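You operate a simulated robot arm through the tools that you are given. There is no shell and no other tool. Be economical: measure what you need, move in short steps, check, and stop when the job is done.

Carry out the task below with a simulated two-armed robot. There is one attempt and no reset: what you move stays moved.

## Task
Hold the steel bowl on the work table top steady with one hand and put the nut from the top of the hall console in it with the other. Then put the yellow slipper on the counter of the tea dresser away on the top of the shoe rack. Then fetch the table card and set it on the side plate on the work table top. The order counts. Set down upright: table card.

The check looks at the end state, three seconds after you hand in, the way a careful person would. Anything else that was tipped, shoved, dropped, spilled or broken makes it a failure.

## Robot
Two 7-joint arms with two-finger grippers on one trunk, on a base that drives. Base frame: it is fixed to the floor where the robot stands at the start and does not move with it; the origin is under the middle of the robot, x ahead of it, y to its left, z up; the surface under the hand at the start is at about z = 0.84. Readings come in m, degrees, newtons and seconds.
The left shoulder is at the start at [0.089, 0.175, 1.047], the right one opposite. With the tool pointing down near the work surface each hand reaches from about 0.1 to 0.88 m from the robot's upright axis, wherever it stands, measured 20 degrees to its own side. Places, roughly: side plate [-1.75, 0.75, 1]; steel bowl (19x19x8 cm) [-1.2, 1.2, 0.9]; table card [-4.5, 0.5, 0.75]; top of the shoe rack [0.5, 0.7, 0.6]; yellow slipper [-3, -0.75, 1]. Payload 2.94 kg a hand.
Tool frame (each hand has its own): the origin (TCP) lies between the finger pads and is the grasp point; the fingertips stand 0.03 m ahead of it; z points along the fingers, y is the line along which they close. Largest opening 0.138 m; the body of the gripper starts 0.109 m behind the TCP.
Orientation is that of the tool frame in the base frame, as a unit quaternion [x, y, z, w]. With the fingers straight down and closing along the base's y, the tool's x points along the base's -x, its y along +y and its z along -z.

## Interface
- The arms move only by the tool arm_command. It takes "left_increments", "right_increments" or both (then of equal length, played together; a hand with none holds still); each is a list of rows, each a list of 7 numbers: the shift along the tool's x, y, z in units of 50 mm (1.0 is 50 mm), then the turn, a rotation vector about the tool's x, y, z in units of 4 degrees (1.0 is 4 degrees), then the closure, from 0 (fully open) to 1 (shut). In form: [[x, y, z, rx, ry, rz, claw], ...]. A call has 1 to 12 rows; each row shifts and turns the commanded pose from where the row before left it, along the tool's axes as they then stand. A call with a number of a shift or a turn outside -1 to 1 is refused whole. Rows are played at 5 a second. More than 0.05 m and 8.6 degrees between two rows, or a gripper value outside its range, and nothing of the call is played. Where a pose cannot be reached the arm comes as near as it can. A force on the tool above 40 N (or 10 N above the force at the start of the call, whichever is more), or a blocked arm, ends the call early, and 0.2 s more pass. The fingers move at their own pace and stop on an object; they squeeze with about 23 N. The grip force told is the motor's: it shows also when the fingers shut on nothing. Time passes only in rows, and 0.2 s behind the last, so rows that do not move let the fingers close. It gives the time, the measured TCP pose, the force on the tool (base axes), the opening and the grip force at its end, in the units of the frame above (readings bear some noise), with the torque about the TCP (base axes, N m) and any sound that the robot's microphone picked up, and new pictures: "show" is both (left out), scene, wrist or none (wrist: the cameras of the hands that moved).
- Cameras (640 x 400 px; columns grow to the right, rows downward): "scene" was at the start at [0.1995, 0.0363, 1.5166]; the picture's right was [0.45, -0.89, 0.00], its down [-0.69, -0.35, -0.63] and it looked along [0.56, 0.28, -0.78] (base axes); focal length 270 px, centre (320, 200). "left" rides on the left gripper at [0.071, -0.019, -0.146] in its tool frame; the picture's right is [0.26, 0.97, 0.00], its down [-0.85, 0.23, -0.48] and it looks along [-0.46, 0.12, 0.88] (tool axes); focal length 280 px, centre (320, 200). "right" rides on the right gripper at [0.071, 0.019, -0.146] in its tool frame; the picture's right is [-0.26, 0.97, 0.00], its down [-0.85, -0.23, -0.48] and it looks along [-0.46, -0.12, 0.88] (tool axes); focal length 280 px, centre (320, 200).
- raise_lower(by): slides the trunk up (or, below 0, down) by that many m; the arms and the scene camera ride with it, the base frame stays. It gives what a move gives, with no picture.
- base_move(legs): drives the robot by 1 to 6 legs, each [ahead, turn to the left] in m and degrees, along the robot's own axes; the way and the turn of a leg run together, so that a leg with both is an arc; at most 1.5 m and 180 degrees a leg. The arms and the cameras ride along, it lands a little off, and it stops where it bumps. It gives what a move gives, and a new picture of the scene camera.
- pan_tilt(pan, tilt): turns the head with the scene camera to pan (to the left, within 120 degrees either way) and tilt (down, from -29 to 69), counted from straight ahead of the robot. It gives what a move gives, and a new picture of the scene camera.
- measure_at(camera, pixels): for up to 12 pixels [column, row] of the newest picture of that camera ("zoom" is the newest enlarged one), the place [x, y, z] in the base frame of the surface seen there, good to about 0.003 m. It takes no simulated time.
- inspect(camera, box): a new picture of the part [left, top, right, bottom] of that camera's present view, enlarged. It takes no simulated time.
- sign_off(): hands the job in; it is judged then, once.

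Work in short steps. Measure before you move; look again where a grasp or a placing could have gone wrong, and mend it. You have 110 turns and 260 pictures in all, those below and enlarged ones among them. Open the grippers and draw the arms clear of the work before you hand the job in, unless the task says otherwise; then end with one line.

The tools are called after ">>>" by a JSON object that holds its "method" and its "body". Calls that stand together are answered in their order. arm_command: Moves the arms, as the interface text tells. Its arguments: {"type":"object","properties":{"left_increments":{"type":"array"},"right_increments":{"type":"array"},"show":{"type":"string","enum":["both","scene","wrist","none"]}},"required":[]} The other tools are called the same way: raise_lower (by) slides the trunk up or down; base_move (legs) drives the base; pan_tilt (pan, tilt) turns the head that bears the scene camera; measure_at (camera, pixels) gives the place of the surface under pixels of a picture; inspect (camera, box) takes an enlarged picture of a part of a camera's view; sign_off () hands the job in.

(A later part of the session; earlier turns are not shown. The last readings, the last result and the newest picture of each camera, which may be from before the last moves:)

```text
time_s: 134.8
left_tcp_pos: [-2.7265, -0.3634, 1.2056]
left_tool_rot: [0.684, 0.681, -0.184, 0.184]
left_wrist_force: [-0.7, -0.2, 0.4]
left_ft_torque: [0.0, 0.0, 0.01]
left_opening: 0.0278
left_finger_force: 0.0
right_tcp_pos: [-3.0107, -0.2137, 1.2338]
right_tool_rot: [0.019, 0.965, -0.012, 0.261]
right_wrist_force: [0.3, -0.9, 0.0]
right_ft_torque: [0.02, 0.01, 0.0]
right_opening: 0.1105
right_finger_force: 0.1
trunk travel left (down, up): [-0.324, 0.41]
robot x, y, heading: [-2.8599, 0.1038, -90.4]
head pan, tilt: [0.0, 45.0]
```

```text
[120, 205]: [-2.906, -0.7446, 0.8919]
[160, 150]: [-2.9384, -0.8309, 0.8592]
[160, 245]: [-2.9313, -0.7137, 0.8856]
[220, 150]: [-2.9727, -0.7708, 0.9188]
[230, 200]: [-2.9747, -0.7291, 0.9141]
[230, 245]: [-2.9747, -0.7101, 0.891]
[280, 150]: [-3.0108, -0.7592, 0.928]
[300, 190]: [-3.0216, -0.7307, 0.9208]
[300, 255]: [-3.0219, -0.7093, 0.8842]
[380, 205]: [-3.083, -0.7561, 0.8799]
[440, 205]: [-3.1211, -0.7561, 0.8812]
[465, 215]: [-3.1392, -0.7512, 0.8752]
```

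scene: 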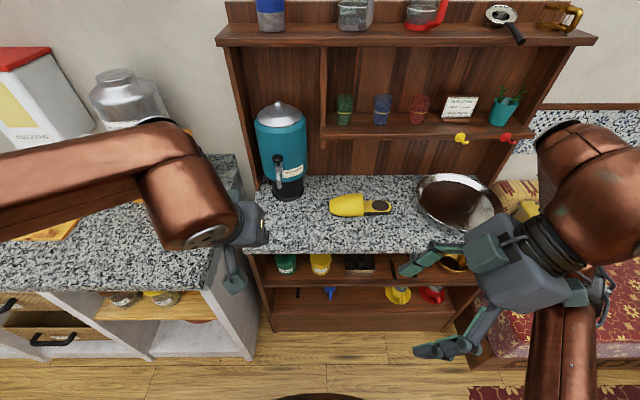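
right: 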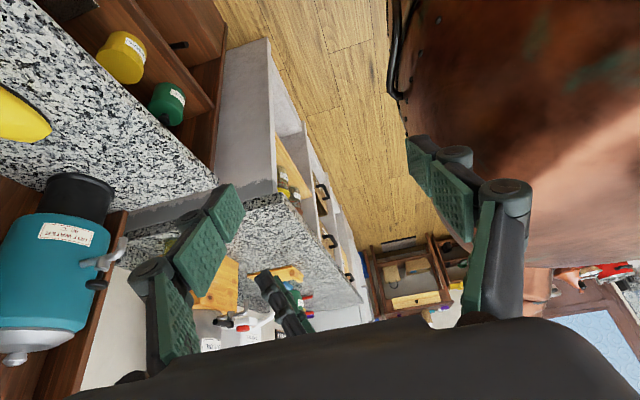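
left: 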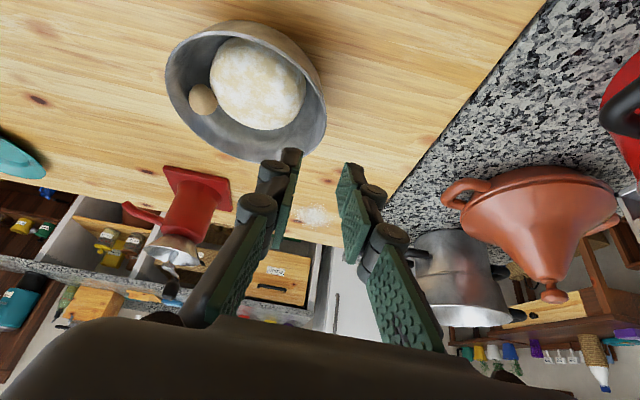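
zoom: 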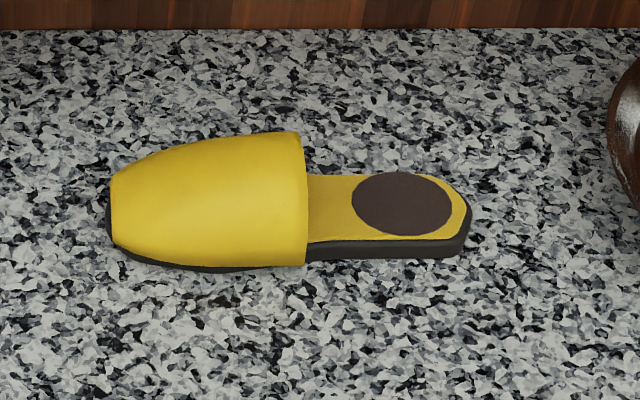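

Measure the dresser shelf front and knobs before reaching in.

>>> {"method": "measure_at", "body": {"camera": "scene", "pixels": [[400, 131], [350, 134], [462, 138], [506, 139], [430, 180], [345, 118], [400, 40], [283, 110], [300, 185], [450, 132]]}}

>>> {"method": "base_move", "body": {"legs": [[0.2, 0]]}}

```text
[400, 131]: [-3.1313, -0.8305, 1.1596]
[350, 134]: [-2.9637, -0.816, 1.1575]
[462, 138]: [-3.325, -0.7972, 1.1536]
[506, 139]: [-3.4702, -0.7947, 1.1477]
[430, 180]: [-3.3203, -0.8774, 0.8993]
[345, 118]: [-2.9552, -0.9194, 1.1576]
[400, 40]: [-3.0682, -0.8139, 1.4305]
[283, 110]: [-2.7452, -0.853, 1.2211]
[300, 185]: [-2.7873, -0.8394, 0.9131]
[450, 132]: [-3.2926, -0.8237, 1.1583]
```

```text
time_s: 136.4
left_tcp_pos: [-2.729, -0.563, 1.2052]
left_tool_rot: [0.683, 0.682, -0.185, 0.184]
left_wrist_force: [0.2, -1.2, -0.8]
left_ft_torque: [0.04, 0.03, 0.0]
left_opening: 0.0276
left_finger_force: 0.0
right_tcp_pos: [-3.0107, -0.4149, 1.2349]
right_tool_rot: [0.02, 0.965, -0.013, 0.261]
right_wrist_force: [0.0, -1.0, -0.2]
right_ft_torque: [0.02, 0.0, 0.04]
right_opening: 0.1102
right_finger_force: 0.0
trunk travel left (down, up): [-0.324, 0.41]
robot x, y, heading: [-2.8587, -0.0978, -90.0]
head pan, tilt: [0.0, 45.0]
```

scene: 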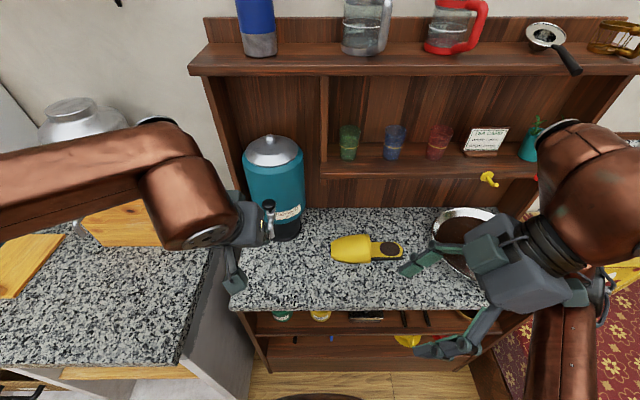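

Shelf edge at y≈-0.816, z 1.16, so I lean the hand 5° toward me, open fully and go to the pre-grasp point.

>>> {"method": "arm_command", "body": {"right_increments": [[0, 0, 0, 0.65, 0, 0, 0], [0, 0, 0, 0.65, 0, 0, 0], [0.296, -0.672, 0.489, 0, 0, 0, 0], [0.296, -0.672, 0.489, 0, 0, 0, 0], [0.296, -0.672, 0.489, 0, 0, 0, 0], [0.296, -0.672, 0.489, 0, 0, 0, 0], [0.296, -0.672, 0.489, 0, 0, 0, 0], [0.296, -0.672, 0.489, 0, 0, 0, 0], [0.296, -0.672, 0.489, 0, 0, 0, 0], [0.296, -0.672, 0.489, 0, 0, 0, 0], [0.296, -0.672, 0.489, 0, 0, 0, 0]], "show": "both"}}

```text
time_s: 138.8
left_tcp_pos: [-2.7281, -0.5618, 1.2062]
left_tool_rot: [0.684, 0.682, -0.185, 0.184]
left_wrist_force: [-1.1, 0.1, -0.5]
left_ft_torque: [-0.02, 0.0, -0.01]
left_opening: 0.0276
left_finger_force: 0.0
right_tcp_pos: [-2.9393, -0.4521, 1.1241]
right_tool_rot: [0.034, 0.963, -0.057, 0.26]
right_wrist_force: [0.0, 0.3, 0.5]
right_ft_torque: [0.0, -0.06, -0.05]
right_opening: 0.1379
right_finger_force: 0.0
right hand out of reach, approached as far as the arm can: row 3, 4, 5, 6, 7, 8, 9, 10, 11
trunk travel left (down, up): [-0.324, 0.41]
robot x, y, heading: [-2.8606, -0.0936, -90.3]
head pan, tilt: [0.0, 45.0]
```

scene: 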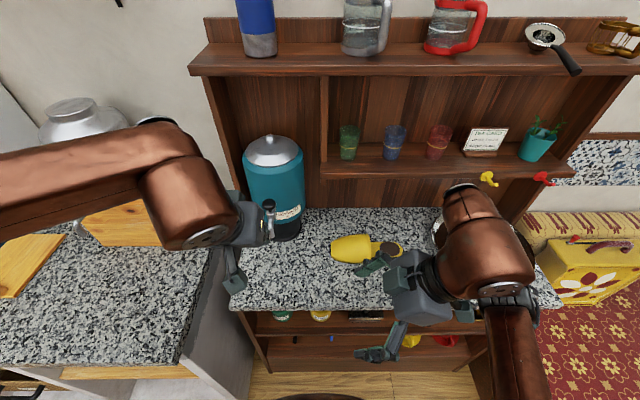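
right: 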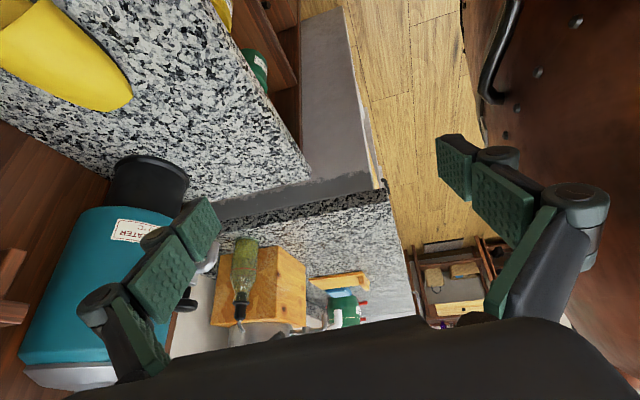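

The leftward yaw hits a joint limit here. Better: approach with the robot heading −45° so the proven hand pose (yaw 40°, tilt 30°) closes along y. Back off, yaw the tool back, and reposition the base.

>>> {"method": "base_move", "body": {"legs": [[-0.15, 0]]}}

>>> {"method": "arm_command", "body": {"right_increments": [[0.5, 0.3, -0.7, 0, 0, 0, 0], [0.5, 0.3, -0.7, 0.5, 0, 0.866, 0], [0, 0, 0, 0.5, 0, 0.866, 0], [0, 0, 0, 0.5, 0, 0.866, 0], [0, 0, 0, 0.5, 0, 0.866, 0], [0, 0, 0, 0.5, 0, 0.866, 0], [0, 0, 0, 0.5, 0, 0.866, 0], [0, 0, 0, 0.5, 0, 0.866, 0], [0, 0, 0, 0.5, 0, 0.866, 0], [0, 0, 0, 0.5, 0, 0.866, 0], [0, 0, 0, 0.5, 0, 0.866, 0], [0, 0, 0, 0.5, 0, 0.866, 0]], "show": "none"}}

>>> {"method": "base_move", "body": {"legs": [[0, 90], [-0.64, 0], [0, -45], [0.33, 0]]}}

```text
time_s: 140.2
left_tcp_pos: [-2.7274, -0.4111, 1.2066]
left_tool_rot: [0.682, 0.683, -0.184, 0.186]
left_wrist_force: [0.3, -0.4, -0.1]
left_ft_torque: [-0.02, -0.02, 0.0]
left_opening: 0.0278
left_finger_force: 0.1
right_tcp_pos: [-2.939, -0.3034, 1.1248]
right_tool_rot: [0.033, 0.963, -0.056, 0.26]
right_wrist_force: [0.2, 0.7, 0.2]
right_ft_torque: [0.0, 0.0, 0.02]
right_opening: 0.138
right_finger_force: 0.1
trunk travel left (down, up): [-0.324, 0.41]
robot x, y, heading: [-2.8613, 0.0499, -90.1]
head pan, tilt: [0.0, 45.0]
```

scene: 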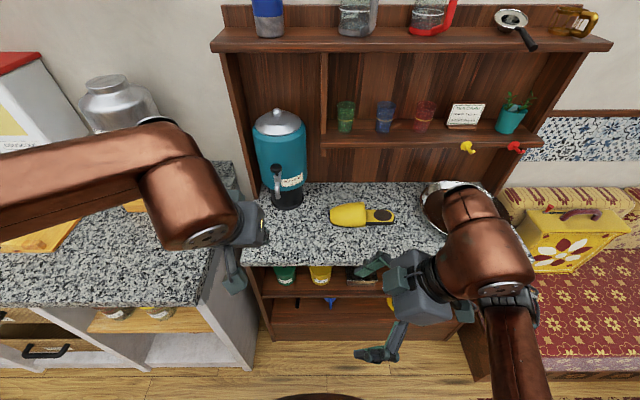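

```text
time_s: 142.8
left_tcp_pos: [-2.7271, -0.4128, 1.2054]
left_tool_rot: [0.683, 0.683, -0.184, 0.184]
left_wrist_force: [0.5, -0.3, -1.0]
left_ft_torque: [0.0, 0.03, 0.02]
left_opening: 0.0275
left_finger_force: 0.2
right_tcp_pos: [-3.0136, -0.2619, 1.1575]
right_tool_rot: [0.391, 0.873, -0.148, 0.252]
right_wrist_force: [0.7, -0.3, 0.1]
right_ft_torque: [0.0, -0.03, 0.02]
right_opening: 0.1381
right_finger_force: 0.1
trunk travel left (down, up): [-0.324, 0.41]
robot x, y, heading: [-2.8608, 0.0527, -89.8]
head pan, tilt: [0.0, 45.0]
```

```text
time_s: 153.9
left_tcp_pos: [-2.8575, -0.3797, 1.2064]
left_tool_rot: [0.356, 0.897, -0.097, 0.242]
left_wrist_force: [-1.1, 0.1, -0.4]
left_ft_torque: [0.01, -0.01, 0.03]
left_opening: 0.0277
left_finger_force: 0.1
right_tcp_pos: [-3.1647, -0.4865, 1.1592]
right_tool_rot: [0.014, 0.956, -0.039, 0.291]
right_wrist_force: [0.2, -0.4, 1.5]
right_ft_torque: [-0.01, -0.01, 0.0]
right_opening: 0.1382
right_finger_force: 0.1
trunk travel left (down, up): [-0.324, 0.41]
robot x, y, heading: [-3.2872, -0.1648, -43.9]
head pan, tilt: [0.0, 45.0]
stopped in leg 4: the robot was blocked; the commanded pose is now the measured one
```

scene: 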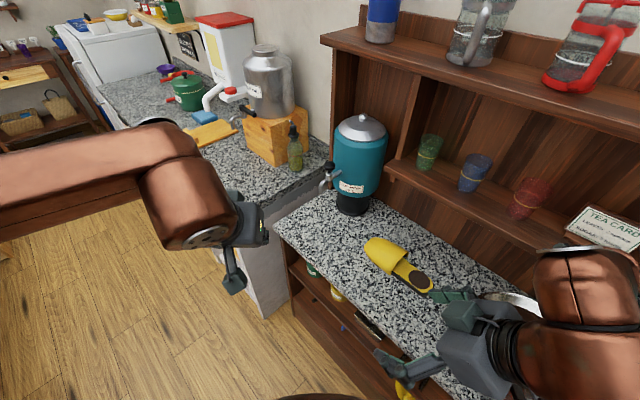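

The base corner touched the dresser front lightly; back 3 cm. Hand orientation is as wanted (closing along y).

>>> {"method": "base_move", "body": {"legs": [[-0.03, 0]]}}

>>> {"method": "inspect", "body": {"camera": "scene", "box": [260, 160, 500, 310]}}

>>> {"method": "measure_at", "body": {"camera": "zoom", "pixels": [[285, 215], [300, 230], [330, 225], [350, 240], [370, 265], [330, 285], [430, 325], [380, 240], [375, 300]]}}

```text
time_s: 154.7
left_tcp_pos: [-2.8809, -0.3653, 1.2065]
left_tool_rot: [0.357, 0.897, -0.095, 0.242]
left_wrist_force: [-1.6, -0.5, 0.7]
left_ft_torque: [-0.02, -0.06, -0.01]
left_opening: 0.0276
left_finger_force: 0.0
right_tcp_pos: [-3.1851, -0.4707, 1.1562]
right_tool_rot: [0.015, 0.956, -0.037, 0.292]
right_wrist_force: [-0.8, 1.0, 0.2]
right_ft_torque: [-0.03, -0.05, -0.03]
right_opening: 0.1379
right_finger_force: 0.1
trunk travel left (down, up): [-0.324, 0.41]
robot x, y, heading: [-3.3071, -0.1386, -43.7]
head pan, tilt: [0.0, 45.0]
```

scene: 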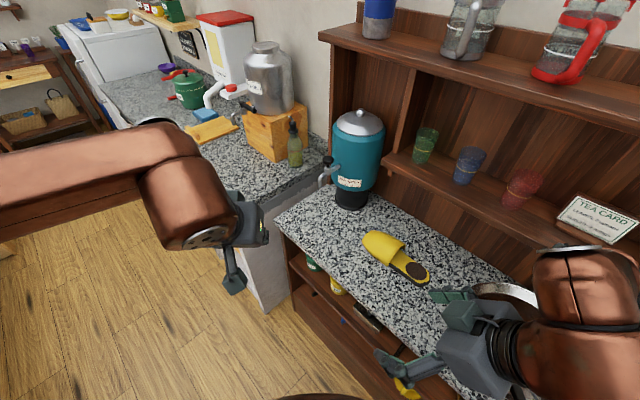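

```text
2.67 times, centred on (380, 235) of scene
```

zoom: 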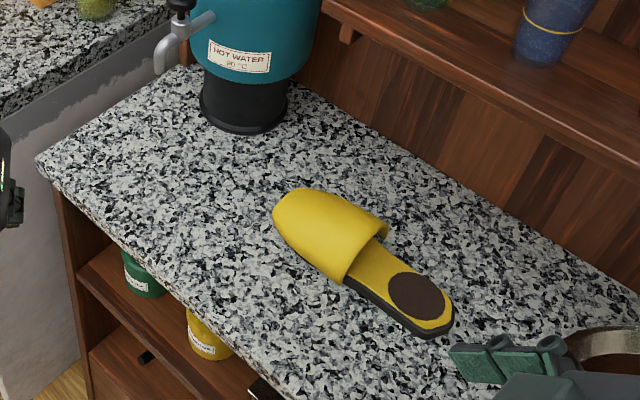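

```text
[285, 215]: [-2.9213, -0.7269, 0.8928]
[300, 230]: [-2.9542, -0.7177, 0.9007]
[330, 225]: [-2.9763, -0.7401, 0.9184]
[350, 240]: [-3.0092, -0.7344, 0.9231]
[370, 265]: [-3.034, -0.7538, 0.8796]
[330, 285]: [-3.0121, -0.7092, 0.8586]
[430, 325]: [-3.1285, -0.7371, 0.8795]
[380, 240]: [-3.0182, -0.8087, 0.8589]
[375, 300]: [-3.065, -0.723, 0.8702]
```

Go to the pre-grasp point above the slipper's heel, 12 cm back along the axis.

>>> {"method": "arm_command", "body": {"right_increments": [[-0.06, -0.628, 0.565, 0, 0, 0, 0], [-0.06, -0.628, 0.565, 0, 0, 0, 0], [-0.06, -0.628, 0.565, 0, 0, 0, 0], [-0.06, -0.628, 0.565, 0, 0, 0, 0], [-0.06, -0.628, 0.565, 0, 0, 0, 0], [-0.06, -0.628, 0.565, 0, 0, 0, 0], [-0.06, -0.628, 0.565, 0, 0, 0, 0], [-0.06, -0.628, 0.565, 0, 0, 0, 0]], "show": "both"}}

```text
time_s: 156.1
left_tcp_pos: [-2.932, -0.3451, 1.2209]
left_tool_rot: [0.347, 0.89, -0.09, 0.282]
left_wrist_force: [0.4, 1.1, 3.0]
left_ft_torque: [0.02, 0.19, -0.1]
left_opening: 0.0279
left_finger_force: 0.1
right_tcp_pos: [-3.1171, -0.6026, 1.0638]
right_tool_rot: [-0.033, 0.939, -0.026, 0.342]
right_wrist_force: [-1.1, -0.3, -0.8]
right_ft_torque: [-0.02, -0.12, -0.02]
right_opening: 0.1381
right_finger_force: 0.0
trunk travel left (down, up): [-0.324, 0.41]
robot x, y, heading: [-3.2984, -0.146, -41.2]
head pan, tilt: [0.0, 45.0]
stopped in row 6 (right hand): the arm was blocked; the commanded pose is now the measured one
```

scene: 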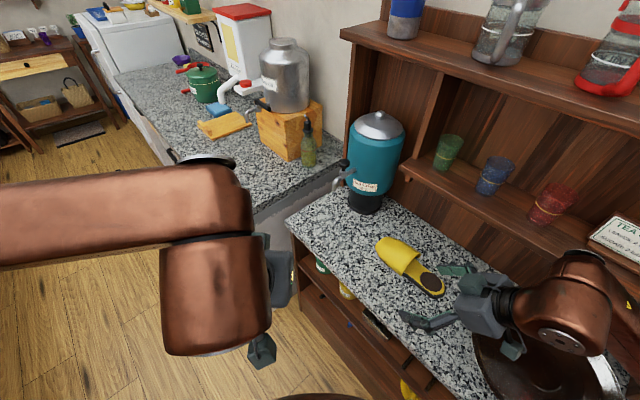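
right: 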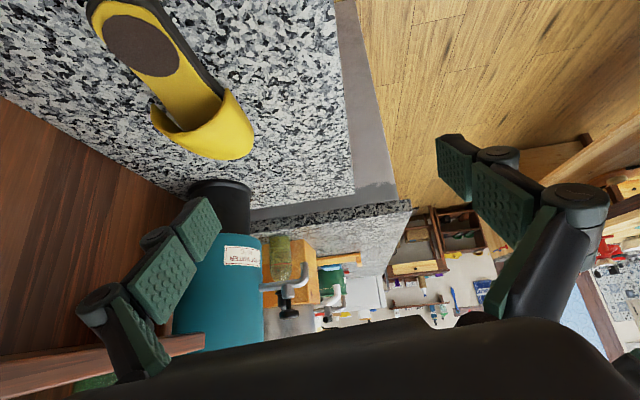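

The right arm got blocked and the base twisted ~2.5°. Look at the right side to see what is touching before doing anything.

>>> {"method": "pan_tilt", "body": {"pan": -50, "tilt": 55}}

```text
time_s: 157.2
left_tcp_pos: [-2.8727, -0.3576, 1.2036]
left_tool_rot: [0.339, 0.903, -0.088, 0.249]
left_wrist_force: [-0.1, 2.3, -1.0]
left_ft_torque: [-0.31, 0.04, -0.09]
left_opening: 0.0274
left_finger_force: 0.1
right_tcp_pos: [-3.0534, -0.6196, 1.063]
right_tool_rot: [-0.044, 0.942, -0.017, 0.333]
right_wrist_force: [-1.8, 2.7, 0.8]
right_ft_torque: [-0.3, -0.18, -0.24]
right_opening: 0.1379
right_finger_force: 0.1
trunk travel left (down, up): [-0.324, 0.41]
robot x, y, heading: [-3.2995, -0.1425, -41.2]
head pan, tilt: [-50.0, 55.0]
```

scene: 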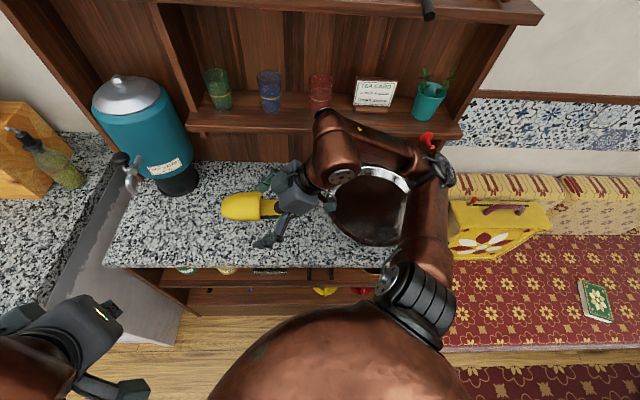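

The right elbow reached the red knob/shelf edge at the dresser's right end. Retrace the hand motion to pull the elbow away.

>>> {"method": "arm_command", "body": {"right_increments": [[0.06, 0.628, -0.565, 0, 0, 0, 0], [0.06, 0.628, -0.565, 0, 0, 0, 0], [0.06, 0.628, -0.565, 0, 0, 0, 0], [0.06, 0.628, -0.565, 0, 0, 0, 0], [0.06, 0.628, -0.565, 0, 0, 0, 0]], "show": "scene"}}

```text
time_s: 157.6
left_tcp_pos: [-2.967, -0.3104, 1.2269]
left_tool_rot: [0.332, 0.888, -0.093, 0.304]
left_wrist_force: [-20.3, 5.3, 5.2]
left_ft_torque: [-0.26, -1.61, 0.4]
left_opening: 0.0276
left_finger_force: 0.0
right_tcp_pos: [-3.1527, -0.5603, 1.0486]
right_tool_rot: [-0.04, 0.945, 0.004, 0.323]
right_wrist_force: [-2.0, 3.5, 3.5]
right_ft_torque: [-0.31, 0.12, -0.2]
right_opening: 0.1382
right_finger_force: 0.0
trunk travel left (down, up): [-0.324, 0.41]
robot x, y, heading: [-3.3042, -0.1467, -40.9]
head pan, tilt: [-50.0, 55.0]
stopped in row 1 (left hand): the arm was blocked; the commanded pose is now the measured one
```

scene: 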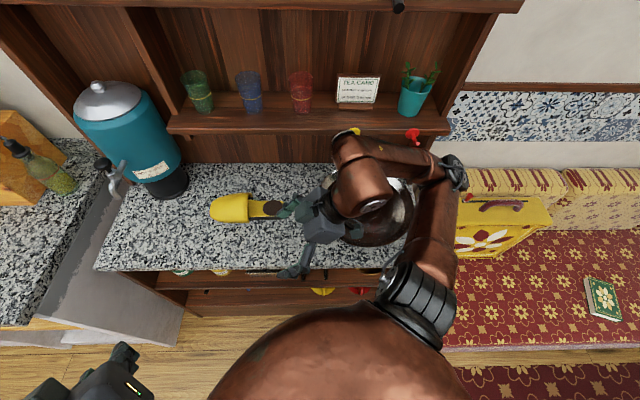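

Now the left arm is reported blocked. Look to the left side to see the contact there.

>>> {"method": "pan_tilt", "body": {"pan": 75, "tilt": 45}}

```text
time_s: 159.6
left_tcp_pos: [-2.9815, -0.3057, 1.2284]
left_tool_rot: [0.346, 0.884, -0.084, 0.302]
left_wrist_force: [-1.6, 0.8, 1.1]
left_ft_torque: [-0.05, -0.02, 0.0]
left_opening: 0.0278
left_finger_force: 0.0
right_tcp_pos: [-3.1544, -0.5472, 1.0708]
right_tool_rot: [-0.057, 0.935, -0.021, 0.349]
right_wrist_force: [0.0, 1.1, 1.4]
right_ft_torque: [-0.09, 0.06, -0.09]
right_opening: 0.138
right_finger_force: 0.0
trunk travel left (down, up): [-0.324, 0.41]
robot x, y, heading: [-3.3002, -0.1473, -41.4]
head pan, tilt: [75.0, 45.0]
```

scene: 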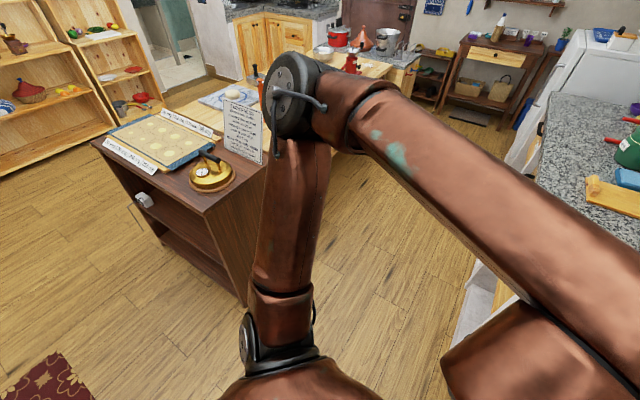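

>>> {"method": "measure_at", "body": {"camera": "scene", "pixels": [[290, 95], [280, 120], [265, 85], [290, 150], [245, 130], [245, 105], [265, 160], [210, 175], [240, 200], [280, 230]]}}

>>> {"method": "inspect", "body": {"camera": "scene", "box": [180, 40, 340, 140]}}

```text
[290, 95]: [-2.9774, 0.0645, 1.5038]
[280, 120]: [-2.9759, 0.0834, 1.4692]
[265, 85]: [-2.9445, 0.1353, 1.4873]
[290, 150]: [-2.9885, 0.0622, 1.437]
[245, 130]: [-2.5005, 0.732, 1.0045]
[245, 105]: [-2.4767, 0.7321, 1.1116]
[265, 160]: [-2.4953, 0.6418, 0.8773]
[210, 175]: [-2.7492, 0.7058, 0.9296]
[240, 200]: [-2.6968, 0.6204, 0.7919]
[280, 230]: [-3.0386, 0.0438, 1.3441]
```

```text
4.00 times, centred on (260, 90) of scene
```

zoom: 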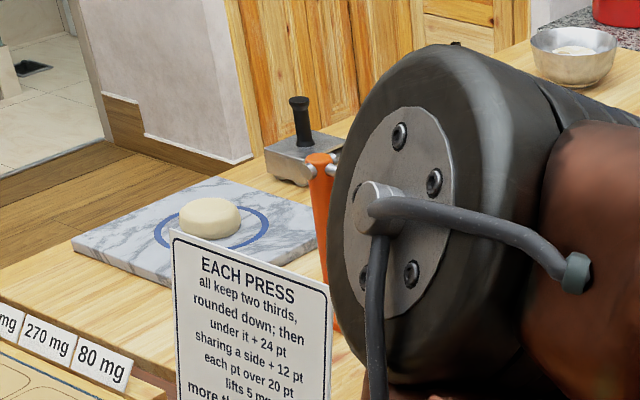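

The left elbow (z≈1.48) touches nothing; the right elbow is what presses on the dresser. Back the base away along its heading to free it.

>>> {"method": "base_move", "body": {"legs": [[-0.15, 0]]}}

>>> {"method": "pan_tilt", "body": {"pan": -50, "tilt": 50}}

```text
time_s: 160.8
left_tcp_pos: [-3.047, -0.2392, 1.2046]
left_tool_rot: [0.346, 0.885, -0.079, 0.302]
left_wrist_force: [-0.1, 1.4, -1.5]
left_ft_torque: [-0.11, -0.14, -0.04]
left_opening: 0.0277
left_finger_force: 0.0
right_tcp_pos: [-3.2279, -0.489, 1.0435]
right_tool_rot: [-0.049, 0.94, -0.017, 0.337]
right_wrist_force: [-0.1, 0.5, -1.9]
right_ft_torque: [0.03, -0.22, -0.03]
right_opening: 0.138
right_finger_force: 0.1
trunk travel left (down, up): [-0.324, 0.41]
robot x, y, heading: [-3.3813, -0.0752, -41.2]
head pan, tilt: [75.0, 45.0]
stopped in leg 1: the robot was blocked; the commanded pose is now the measured one
```

scene: 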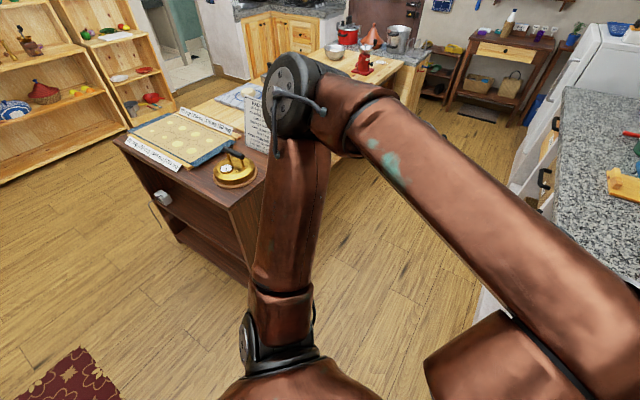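

```text
time_s: 162.9
left_tcp_pos: [-3.102, -0.191, 1.2256]
left_tool_rot: [0.344, 0.873, -0.091, 0.334]
left_wrist_force: [-0.9, -0.9, -2.2]
left_ft_torque: [-0.05, -0.2, 0.06]
left_opening: 0.0276
left_finger_force: 0.1
right_tcp_pos: [-3.2628, -0.4671, 1.0768]
right_tool_rot: [-0.024, 0.931, -0.025, 0.363]
right_wrist_force: [-0.1, 3.1, -1.3]
right_ft_torque: [-0.31, -0.18, -0.25]
right_opening: 0.138
right_finger_force: 0.1
trunk travel left (down, up): [-0.324, 0.41]
robot x, y, heading: [-3.3811, -0.0763, -41.3]
head pan, tilt: [-50.0, 50.0]
```

scene: 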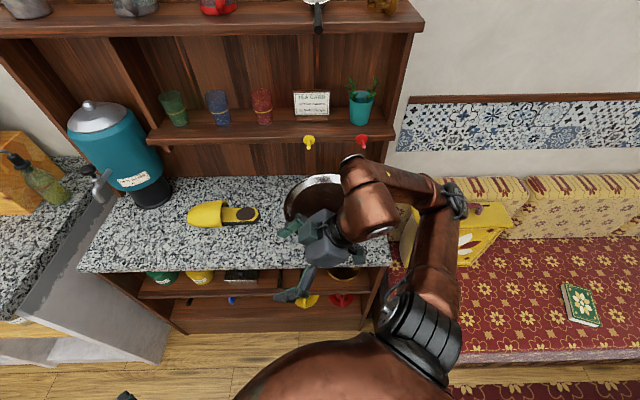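

Something still blocks. Measure the right elbow, forearm and the yellow box next to it.

>>> {"method": "measure_at", "body": {"camera": "scene", "pixels": [[455, 200], [440, 230], [400, 180], [425, 280], [485, 240], [500, 220], [495, 207], [360, 140], [380, 240], [412, 235], [470, 320], [475, 380]]}}

>>> {"method": "inspect", "body": {"camera": "scene", "box": [320, 120, 560, 270]}}

```text
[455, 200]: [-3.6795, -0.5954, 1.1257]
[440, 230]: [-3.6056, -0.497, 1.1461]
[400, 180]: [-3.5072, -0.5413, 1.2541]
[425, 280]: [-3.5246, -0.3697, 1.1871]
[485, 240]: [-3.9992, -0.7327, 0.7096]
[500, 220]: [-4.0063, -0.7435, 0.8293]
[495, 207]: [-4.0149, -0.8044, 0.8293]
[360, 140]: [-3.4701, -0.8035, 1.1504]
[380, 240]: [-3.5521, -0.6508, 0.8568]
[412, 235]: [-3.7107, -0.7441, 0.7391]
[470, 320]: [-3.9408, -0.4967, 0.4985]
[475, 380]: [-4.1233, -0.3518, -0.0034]
```

```text
2.67 times, centred on (440, 195) of scene
```

zoom: 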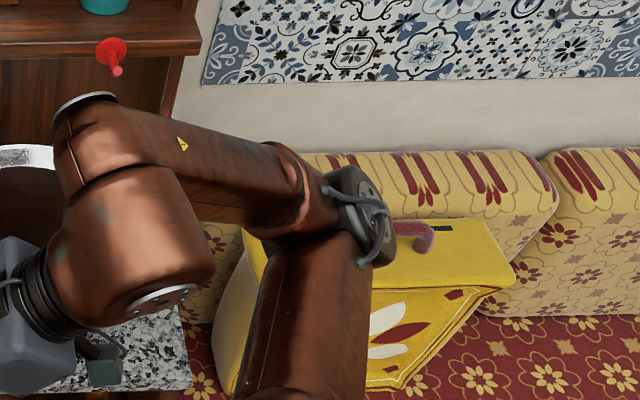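

Both hands show ~10° more tilt than commanded, as if the robot itself pitched back. Look straight down in front of the base for something underneath.

>>> {"method": "pan_tilt", "body": {"pan": 30, "tilt": 69}}

>>> {"method": "pan_tilt", "body": {"pan": -115, "tilt": 55}}

```text
time_s: 164.4
left_tcp_pos: [-3.0648, -0.2254, 1.2188]
left_tool_rot: [0.344, 0.881, -0.084, 0.312]
left_wrist_force: [0.9, -0.1, -0.1]
left_ft_torque: [0.04, 0.04, -0.01]
left_opening: 0.0279
left_finger_force: 0.1
right_tcp_pos: [-3.2358, -0.4816, 1.0611]
right_tool_rot: [-0.042, 0.937, -0.02, 0.347]
right_wrist_force: [0.2, -0.8, 0.2]
right_ft_torque: [0.11, 0.1, 0.09]
right_opening: 0.1382
right_finger_force: 0.0
trunk travel left (down, up): [-0.324, 0.41]
robot x, y, heading: [-3.3825, -0.0727, -41.2]
head pan, tilt: [30.0, 68.8]
```

scene: 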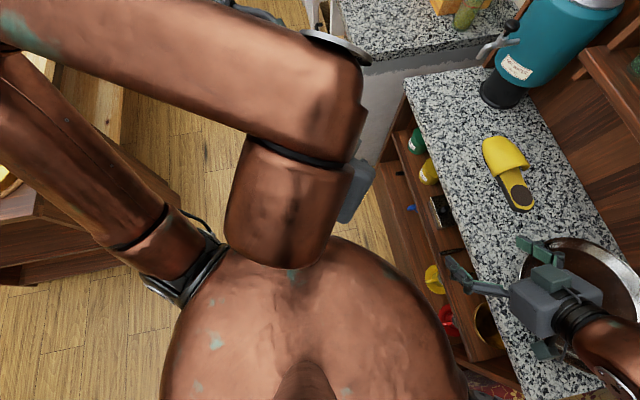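

```text
time_s: 166.7
left_tcp_pos: [-3.0686, -0.2236, 1.2195]
left_tool_rot: [0.346, 0.88, -0.086, 0.313]
left_wrist_force: [-1.3, 0.2, 0.1]
left_ft_torque: [0.02, -0.01, -0.02]
left_opening: 0.0276
left_finger_force: 0.0
right_tcp_pos: [-3.2439, -0.4712, 1.0581]
right_tool_rot: [-0.053, 0.937, -0.023, 0.345]
right_wrist_force: [-0.5, -0.2, 0.7]
right_ft_torque: [-0.03, -0.01, 0.0]
right_opening: 0.1382
right_finger_force: 0.0
trunk travel left (down, up): [-0.324, 0.41]
robot x, y, heading: [-3.3857, -0.074, -41.5]
head pan, tilt: [-115.0, 55.0]
```

scene: 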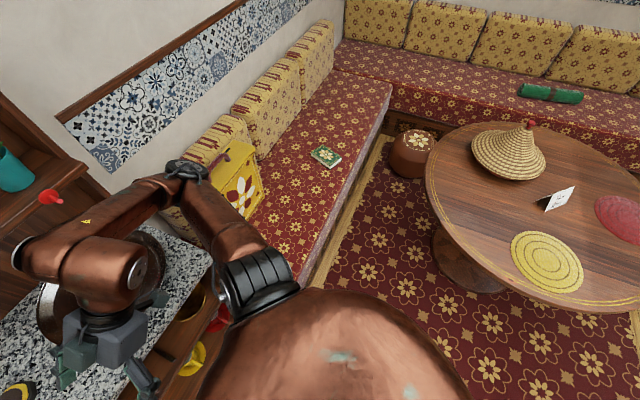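

The robot seems to ride on the rug edge behind it (rear over x≈-3.6). Turn to heading 0 and drive east off the rug, then check the tilt.

>>> {"method": "base_move", "body": {"legs": [[0, 41]]}}

```text
time_s: 167.6
left_tcp_pos: [-3.0562, -0.2062, 1.2179]
left_tool_rot: [0.322, 0.89, -0.079, 0.313]
left_wrist_force: [0.8, 1.2, 0.6]
left_ft_torque: [-0.14, 0.02, -0.05]
left_opening: 0.0278
left_finger_force: 0.0
right_tcp_pos: [-3.216, -0.4774, 1.1173]
right_tool_rot: [-0.079, 0.905, -0.071, 0.413]
right_wrist_force: [0.4, 1.7, -0.7]
right_ft_torque: [-0.08, 0.02, -0.04]
right_opening: 0.1377
right_finger_force: 0.1
trunk travel left (down, up): [-0.324, 0.41]
robot x, y, heading: [-3.3833, -0.0756, -38.8]
head pan, tilt: [-115.0, 55.0]
stopped in leg 1: the force on the tool passed its limit at 55 N (the readings are from after the stop); the commanded pose is now the measured one
```

scene: 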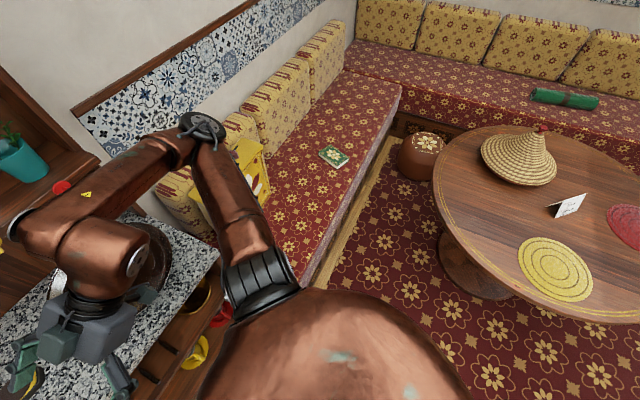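

Measure the right arm's present place against the pan, knob and counter.

>>> {"method": "measure_at", "body": {"camera": "scene", "pixels": [[200, 125], [150, 160], [45, 225], [90, 250], [100, 320], [60, 187], [155, 250], [25, 355], [120, 370], [60, 275], [230, 190], [265, 260]]}}

>>> {"method": "inspect", "body": {"camera": "right", "box": [0, 0, 640, 400]}}

>>> {"method": "inspect", "body": {"camera": "scene", "box": [0, 160, 320, 360]}}

```text
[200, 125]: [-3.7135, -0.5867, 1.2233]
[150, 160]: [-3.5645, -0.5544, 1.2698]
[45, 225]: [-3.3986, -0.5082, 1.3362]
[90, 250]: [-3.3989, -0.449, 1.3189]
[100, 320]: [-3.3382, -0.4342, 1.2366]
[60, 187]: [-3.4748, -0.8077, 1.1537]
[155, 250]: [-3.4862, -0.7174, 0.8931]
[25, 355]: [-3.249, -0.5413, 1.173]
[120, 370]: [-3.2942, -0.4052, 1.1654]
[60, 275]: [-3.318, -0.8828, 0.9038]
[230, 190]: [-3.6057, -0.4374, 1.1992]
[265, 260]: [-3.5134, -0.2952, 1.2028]
```

```text
1.00 times, centred on (320, 200) of right (not enlarged: the box is as wide or as high as the picture)
```

zoom: 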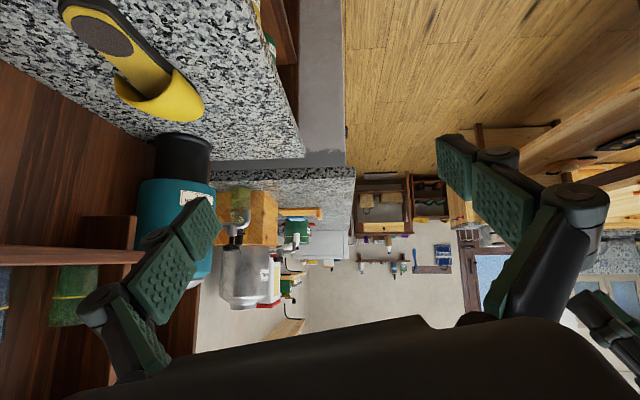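

```text
2.00 times, centred on (160, 260) of scene
```

zoom: 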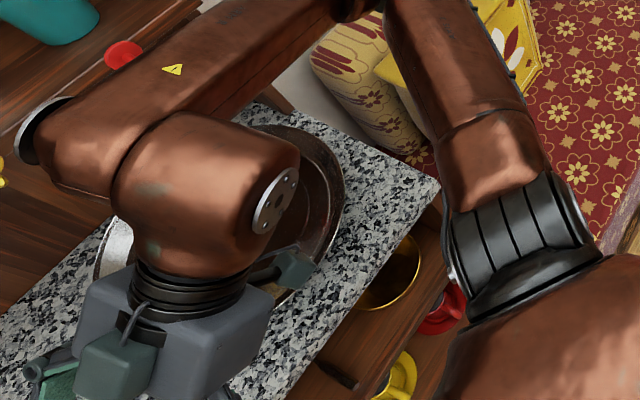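

Nothing touches the arms visibly. Try a small base motion, turning right a little and looking at the readings, to find the free direction.

>>> {"method": "base_move", "body": {"legs": [[0, -4]]}}

>>> {"method": "pan_tilt", "body": {"pan": 0, "tilt": 20}}

```text
time_s: 168.4
left_tcp_pos: [-3.0614, -0.2222, 1.2182]
left_tool_rot: [0.339, 0.885, -0.085, 0.309]
left_wrist_force: [-0.4, 0.1, 0.2]
left_ft_torque: [0.0, -0.01, 0.0]
left_opening: 0.0276
left_finger_force: 0.0
right_tcp_pos: [-3.2338, -0.4855, 1.114]
right_tool_rot: [-0.061, 0.908, -0.077, 0.408]
right_wrist_force: [0.2, 0.8, 0.3]
right_ft_torque: [-0.02, 0.0, 0.01]
right_opening: 0.138
right_finger_force: 0.0
trunk travel left (down, up): [-0.324, 0.41]
robot x, y, heading: [-3.3819, -0.0718, -41.0]
head pan, tilt: [-115.0, 55.0]
stopped in leg 1: the robot was blocked; the commanded pose is now the measured one
```

scene: 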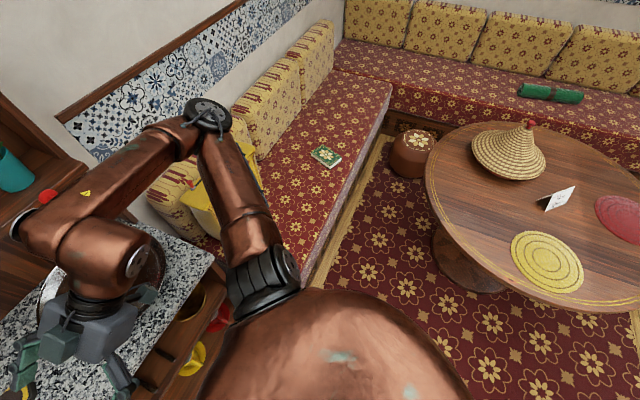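

```text
time_s: 170.4
left_tcp_pos: [-3.0616, -0.2243, 1.2183]
left_tool_rot: [0.338, 0.885, -0.085, 0.309]
left_wrist_force: [-0.4, -0.5, 0.4]
left_ft_torque: [0.02, 0.01, -0.03]
left_opening: 0.0273
left_finger_force: 0.1
right_tcp_pos: [-3.2345, -0.4859, 1.1132]
right_tool_rot: [-0.061, 0.908, -0.077, 0.408]
right_wrist_force: [-0.4, 0.3, -0.4]
right_ft_torque: [-0.01, -0.04, -0.01]
right_opening: 0.138
right_finger_force: 0.1
trunk travel left (down, up): [-0.324, 0.41]
robot x, y, heading: [-3.3792, -0.0744, -41.2]
head pan, tilt: [0.0, 20.0]
```

scene: 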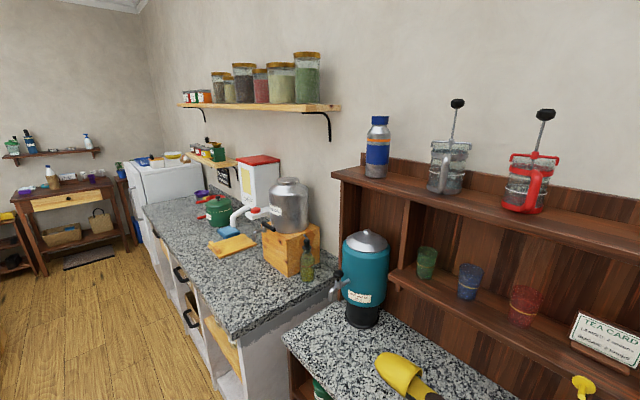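

Check the camera's true pitch: measure points whose height tells where the horizon lies.

>>> {"method": "measure_at", "body": {"camera": "scene", "pixels": [[150, 102], [320, 102], [500, 102], [320, 200], [150, 200], [150, 130], [500, 130], [60, 290]]}}

```text
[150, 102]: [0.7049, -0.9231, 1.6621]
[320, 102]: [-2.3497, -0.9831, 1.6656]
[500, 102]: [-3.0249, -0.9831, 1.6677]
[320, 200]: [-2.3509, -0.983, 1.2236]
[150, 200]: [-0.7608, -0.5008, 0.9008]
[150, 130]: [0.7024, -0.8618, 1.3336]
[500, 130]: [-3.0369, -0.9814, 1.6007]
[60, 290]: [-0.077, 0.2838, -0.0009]
```

The camera is level, so the body is upright; the base itself must be wedged (likely against the rug edge behind). Try going forward 8 cm and then turning left.

>>> {"method": "base_move", "body": {"legs": [[0.07, 0]]}}

>>> {"method": "base_move", "body": {"legs": [[0, 20]]}}

```text
time_s: 171.4
left_tcp_pos: [-3.0064, -0.27, 1.2166]
left_tool_rot: [0.338, 0.885, -0.085, 0.308]
left_wrist_force: [-0.2, -1.2, -0.2]
left_ft_torque: [0.01, 0.02, 0.0]
left_opening: 0.0278
left_finger_force: 0.1
right_tcp_pos: [-3.1779, -0.5345, 1.1131]
right_tool_rot: [-0.061, 0.908, -0.076, 0.408]
right_wrist_force: [0.7, -0.4, -0.7]
right_ft_torque: [0.07, 0.0, 0.0]
right_opening: 0.1381
right_finger_force: 0.1
trunk travel left (down, up): [-0.324, 0.41]
robot x, y, heading: [-3.3234, -0.1203, -41.1]
head pan, tilt: [0.0, 20.0]
```

scene: 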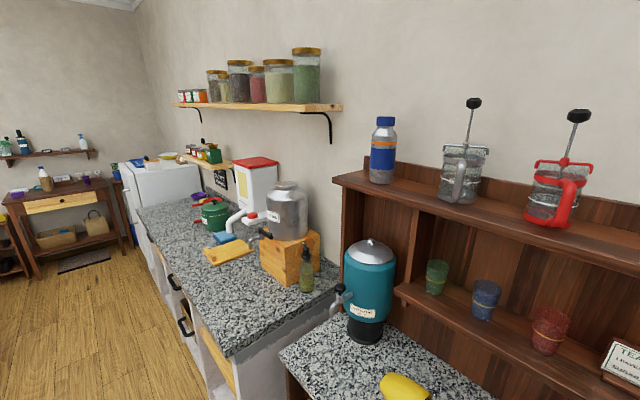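

```text
time_s: 172.3
left_tcp_pos: [-3.0, -0.2521, 1.2169]
left_tool_rot: [0.314, 0.894, -0.078, 0.31]
left_wrist_force: [-0.5, 0.5, -0.3]
left_ft_torque: [-0.02, 0.01, -0.07]
left_opening: 0.0276
left_finger_force: 0.1
right_tcp_pos: [-3.1556, -0.5229, 1.1127]
right_tool_rot: [-0.086, 0.906, -0.066, 0.41]
right_wrist_force: [-0.3, 0.2, 0.3]
right_ft_torque: [0.01, 0.04, -0.03]
right_opening: 0.1382
right_finger_force: 0.1
trunk travel left (down, up): [-0.324, 0.41]
robot x, y, heading: [-3.3266, -0.1228, -38.1]
head pan, tilt: [0.0, 20.0]
stopped in leg 1: the robot was blocked; the commanded pose is now the measured one
```

scene: 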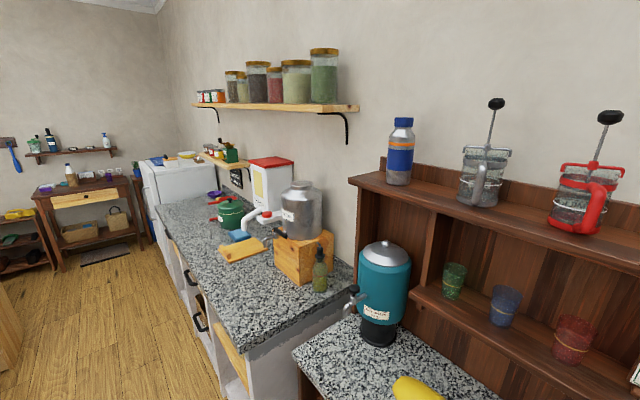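

Turning left jams after 3°. Look down at the right-rear of the base for what it catches.

>>> {"method": "pan_tilt", "body": {"pan": -90, "tilt": 69}}

>>> {"method": "pan_tilt", "body": {"pan": 118, "tilt": 60}}

```text
time_s: 173.9
left_tcp_pos: [-3.0012, -0.2537, 1.2166]
left_tool_rot: [0.315, 0.893, -0.078, 0.31]
left_wrist_force: [-0.5, 0.2, -0.5]
left_ft_torque: [0.04, 0.05, 0.03]
left_opening: 0.0275
left_finger_force: 0.0
right_tcp_pos: [-3.1582, -0.5243, 1.1144]
right_tool_rot: [-0.085, 0.906, -0.066, 0.409]
right_wrist_force: [-0.5, 0.0, 0.4]
right_ft_torque: [0.02, -0.02, 0.03]
right_opening: 0.1378
right_finger_force: 0.1
trunk travel left (down, up): [-0.324, 0.41]
robot x, y, heading: [-3.3264, -0.119, -38.1]
head pan, tilt: [-90.0, 68.8]
```

scene: 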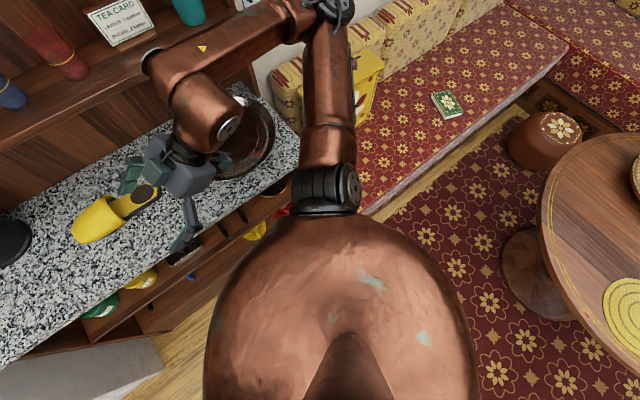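

```text
time_s: 176.9
left_tcp_pos: [-3.0012, -0.2524, 1.2171]
left_tool_rot: [0.315, 0.893, -0.078, 0.311]
left_wrist_force: [-0.2, -0.3, 0.0]
left_ft_torque: [0.02, 0.0, -0.03]
left_opening: 0.0275
left_finger_force: 0.0
right_tcp_pos: [-3.1575, -0.5246, 1.1137]
right_tool_rot: [-0.085, 0.906, -0.067, 0.409]
right_wrist_force: [0.2, -0.1, -0.4]
right_ft_torque: [-0.03, -0.03, 0.0]
right_opening: 0.138
right_finger_force: 0.1
trunk travel left (down, up): [-0.324, 0.41]
robot x, y, heading: [-3.3277, -0.1229, -38.5]
head pan, tilt: [118.0, 60.0]
```

scene: 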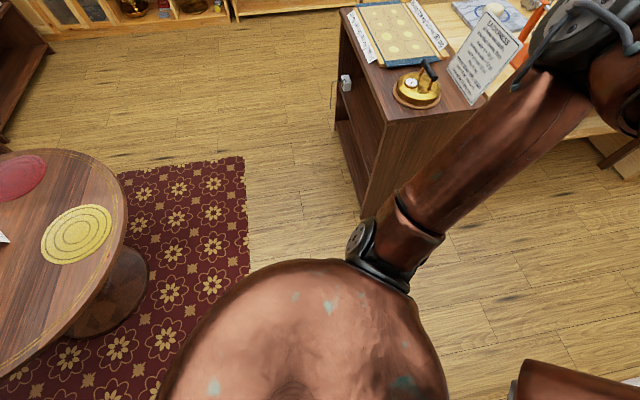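

Nothing visible behind. Try a gentle arc forward-left.

>>> {"method": "base_move", "body": {"legs": [[-0.04, 15]]}}

```text
time_s: 178.2
left_tcp_pos: [-3.0118, -0.1417, 1.2171]
left_tool_rot: [0.196, 0.927, -0.038, 0.318]
left_wrist_force: [0.6, -0.4, -0.2]
left_ft_torque: [-0.03, 0.02, 0.0]
left_opening: 0.0274
left_finger_force: 0.0
right_tcp_pos: [-3.0947, -0.4451, 1.1146]
right_tool_rot: [-0.204, 0.886, -0.012, 0.415]
right_wrist_force: [-0.2, 0.6, 1.0]
right_ft_torque: [-0.02, 0.03, -0.05]
right_opening: 0.1381
right_finger_force: 0.0
trunk travel left (down, up): [-0.324, 0.41]
robot x, y, heading: [-3.363, -0.1008, -23.3]
head pan, tilt: [118.0, 60.0]
```

scene: 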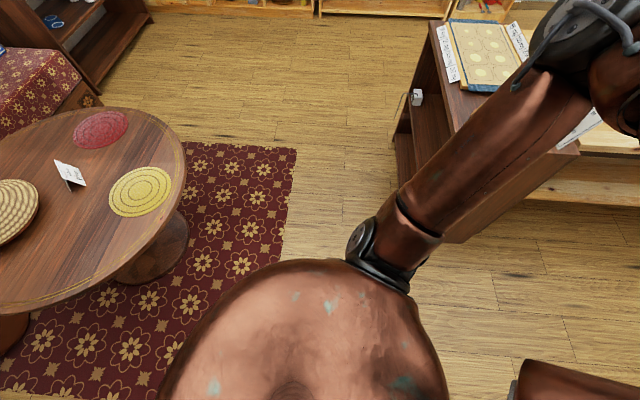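

That freed it (the base front corner had been on the dresser). Raise the trunk a bit, drive east along the dresser and face it squarely.

>>> {"method": "raise_lower", "body": {"by": 0.15}}

>>> {"method": "base_move", "body": {"legs": [[0, 28], [0.52, 0], [0, -95]]}}

>>> {"method": "pan_tilt", "body": {"pan": 0, "tilt": 55}}

```text
time_s: 180.0
left_tcp_pos: [-3.0253, -0.136, 1.3794]
left_tool_rot: [0.191, 0.922, -0.041, 0.334]
left_wrist_force: [0.0, -0.6, -1.3]
left_ft_torque: [0.02, 0.02, -0.02]
left_opening: 0.0278
left_finger_force: 0.0
right_tcp_pos: [-3.0936, -0.4447, 1.2629]
right_tool_rot: [-0.204, 0.887, -0.012, 0.414]
right_wrist_force: [-0.4, 0.6, 0.0]
right_ft_torque: [0.0, 0.0, -0.02]
right_opening: 0.1382
right_finger_force: 0.0
trunk travel left (down, up): [-0.474, 0.26]
robot x, y, heading: [-3.3604, -0.1036, -23.4]
head pan, tilt: [118.0, 60.0]
```

```text
time_s: 188.4
left_tcp_pos: [-2.7464, -0.378, 1.3786]
left_tool_rot: [0.668, 0.663, -0.22, 0.256]
left_wrist_force: [-0.1, -0.2, 0.5]
left_ft_torque: [-0.04, 0.01, -0.02]
left_opening: 0.0277
left_finger_force: 0.1
right_tcp_pos: [-3.0574, -0.4383, 1.2646]
right_tool_rot: [0.318, 0.853, -0.238, 0.339]
right_wrist_force: [-0.5, 0.6, -1.0]
right_ft_torque: [-0.04, -0.01, -0.02]
right_opening: 0.1379
right_finger_force: 0.1
trunk travel left (down, up): [-0.474, 0.26]
robot x, y, heading: [-2.8464, -0.0557, -90.2]
head pan, tilt: [118.0, 60.0]
```

scene: 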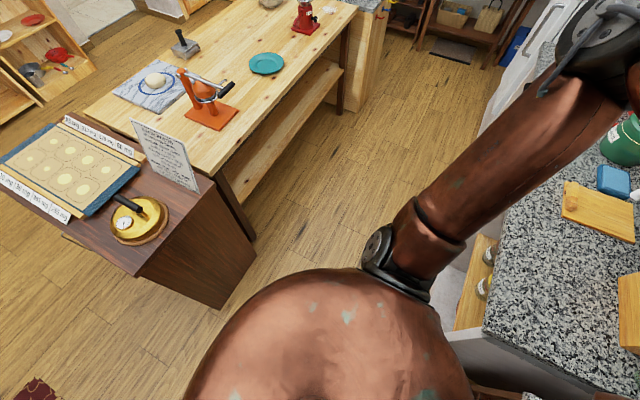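

```text
time_s: 190.4
left_tcp_pos: [-2.7469, -0.3775, 1.379]
left_tool_rot: [0.667, 0.664, -0.22, 0.258]
left_wrist_force: [0.0, -0.6, -0.2]
left_ft_torque: [-0.03, 0.02, 0.0]
left_opening: 0.0274
left_finger_force: 0.1
right_tcp_pos: [-3.0563, -0.4376, 1.2622]
right_tool_rot: [0.318, 0.853, -0.238, 0.339]
right_wrist_force: [0.2, -0.4, 0.6]
right_ft_torque: [0.0, 0.01, 0.02]
right_opening: 0.138
right_finger_force: 0.1
trunk travel left (down, up): [-0.474, 0.26]
robot x, y, heading: [-2.8473, -0.0581, -90.2]
head pan, tilt: [0.0, 55.0]
```

scene: 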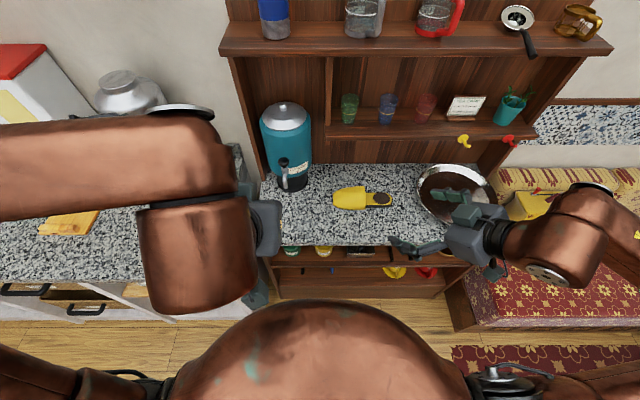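

Rotate the right tool in place to near vertical, closing along y, leaning 8° toward me (12 cm margin to everything).

>>> {"method": "arm_command", "body": {"right_increments": [[0, 0, 0, -0.485, 0.862, -0.93, 0], [0, 0, 0, -0.485, 0.862, -0.93, 0], [0, 0, 0, -0.485, 0.862, -0.93, 0], [0, 0, 0, -0.485, 0.862, -0.93, 0], [0, 0, 0, -0.485, 0.862, -0.93, 0], [0, 0, 0, -0.485, 0.862, -0.93, 0], [0, 0, 0, -0.485, 0.862, -0.93, 0], [0, 0, 0, -0.485, 0.862, -0.93, 0], [0, 0, 0, -0.485, 0.862, -0.93, 0], [0, 0, 0, -0.485, 0.862, -0.93, 0], [0, 0, 0, -0.485, 0.862, -0.93, 0]], "show": "scene"}}

```text
time_s: 192.8
left_tcp_pos: [-2.7455, -0.3785, 1.3796]
left_tool_rot: [0.668, 0.664, -0.22, 0.255]
left_wrist_force: [-0.3, -0.6, 0.1]
left_ft_torque: [0.04, 0.01, 0.04]
left_opening: 0.0277
left_finger_force: 0.2
right_tcp_pos: [-3.0602, -0.4223, 1.2743]
right_tool_rot: [0.224, 0.926, -0.19, 0.236]
right_wrist_force: [-0.1, 0.1, 0.0]
right_ft_torque: [0.0, -0.02, -0.02]
right_opening: 0.1381
right_finger_force: 0.0
right hand out of reach, approached as far as the arm can: row 3, 4, 5, 6, 7, 8, 9, 10, 11
trunk travel left (down, up): [-0.474, 0.26]
robot x, y, heading: [-2.8487, -0.0591, -89.9]
head pan, tilt: [0.0, 55.0]
```

scene: 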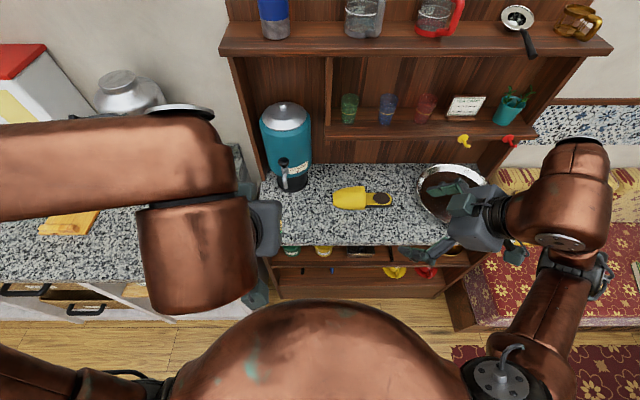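

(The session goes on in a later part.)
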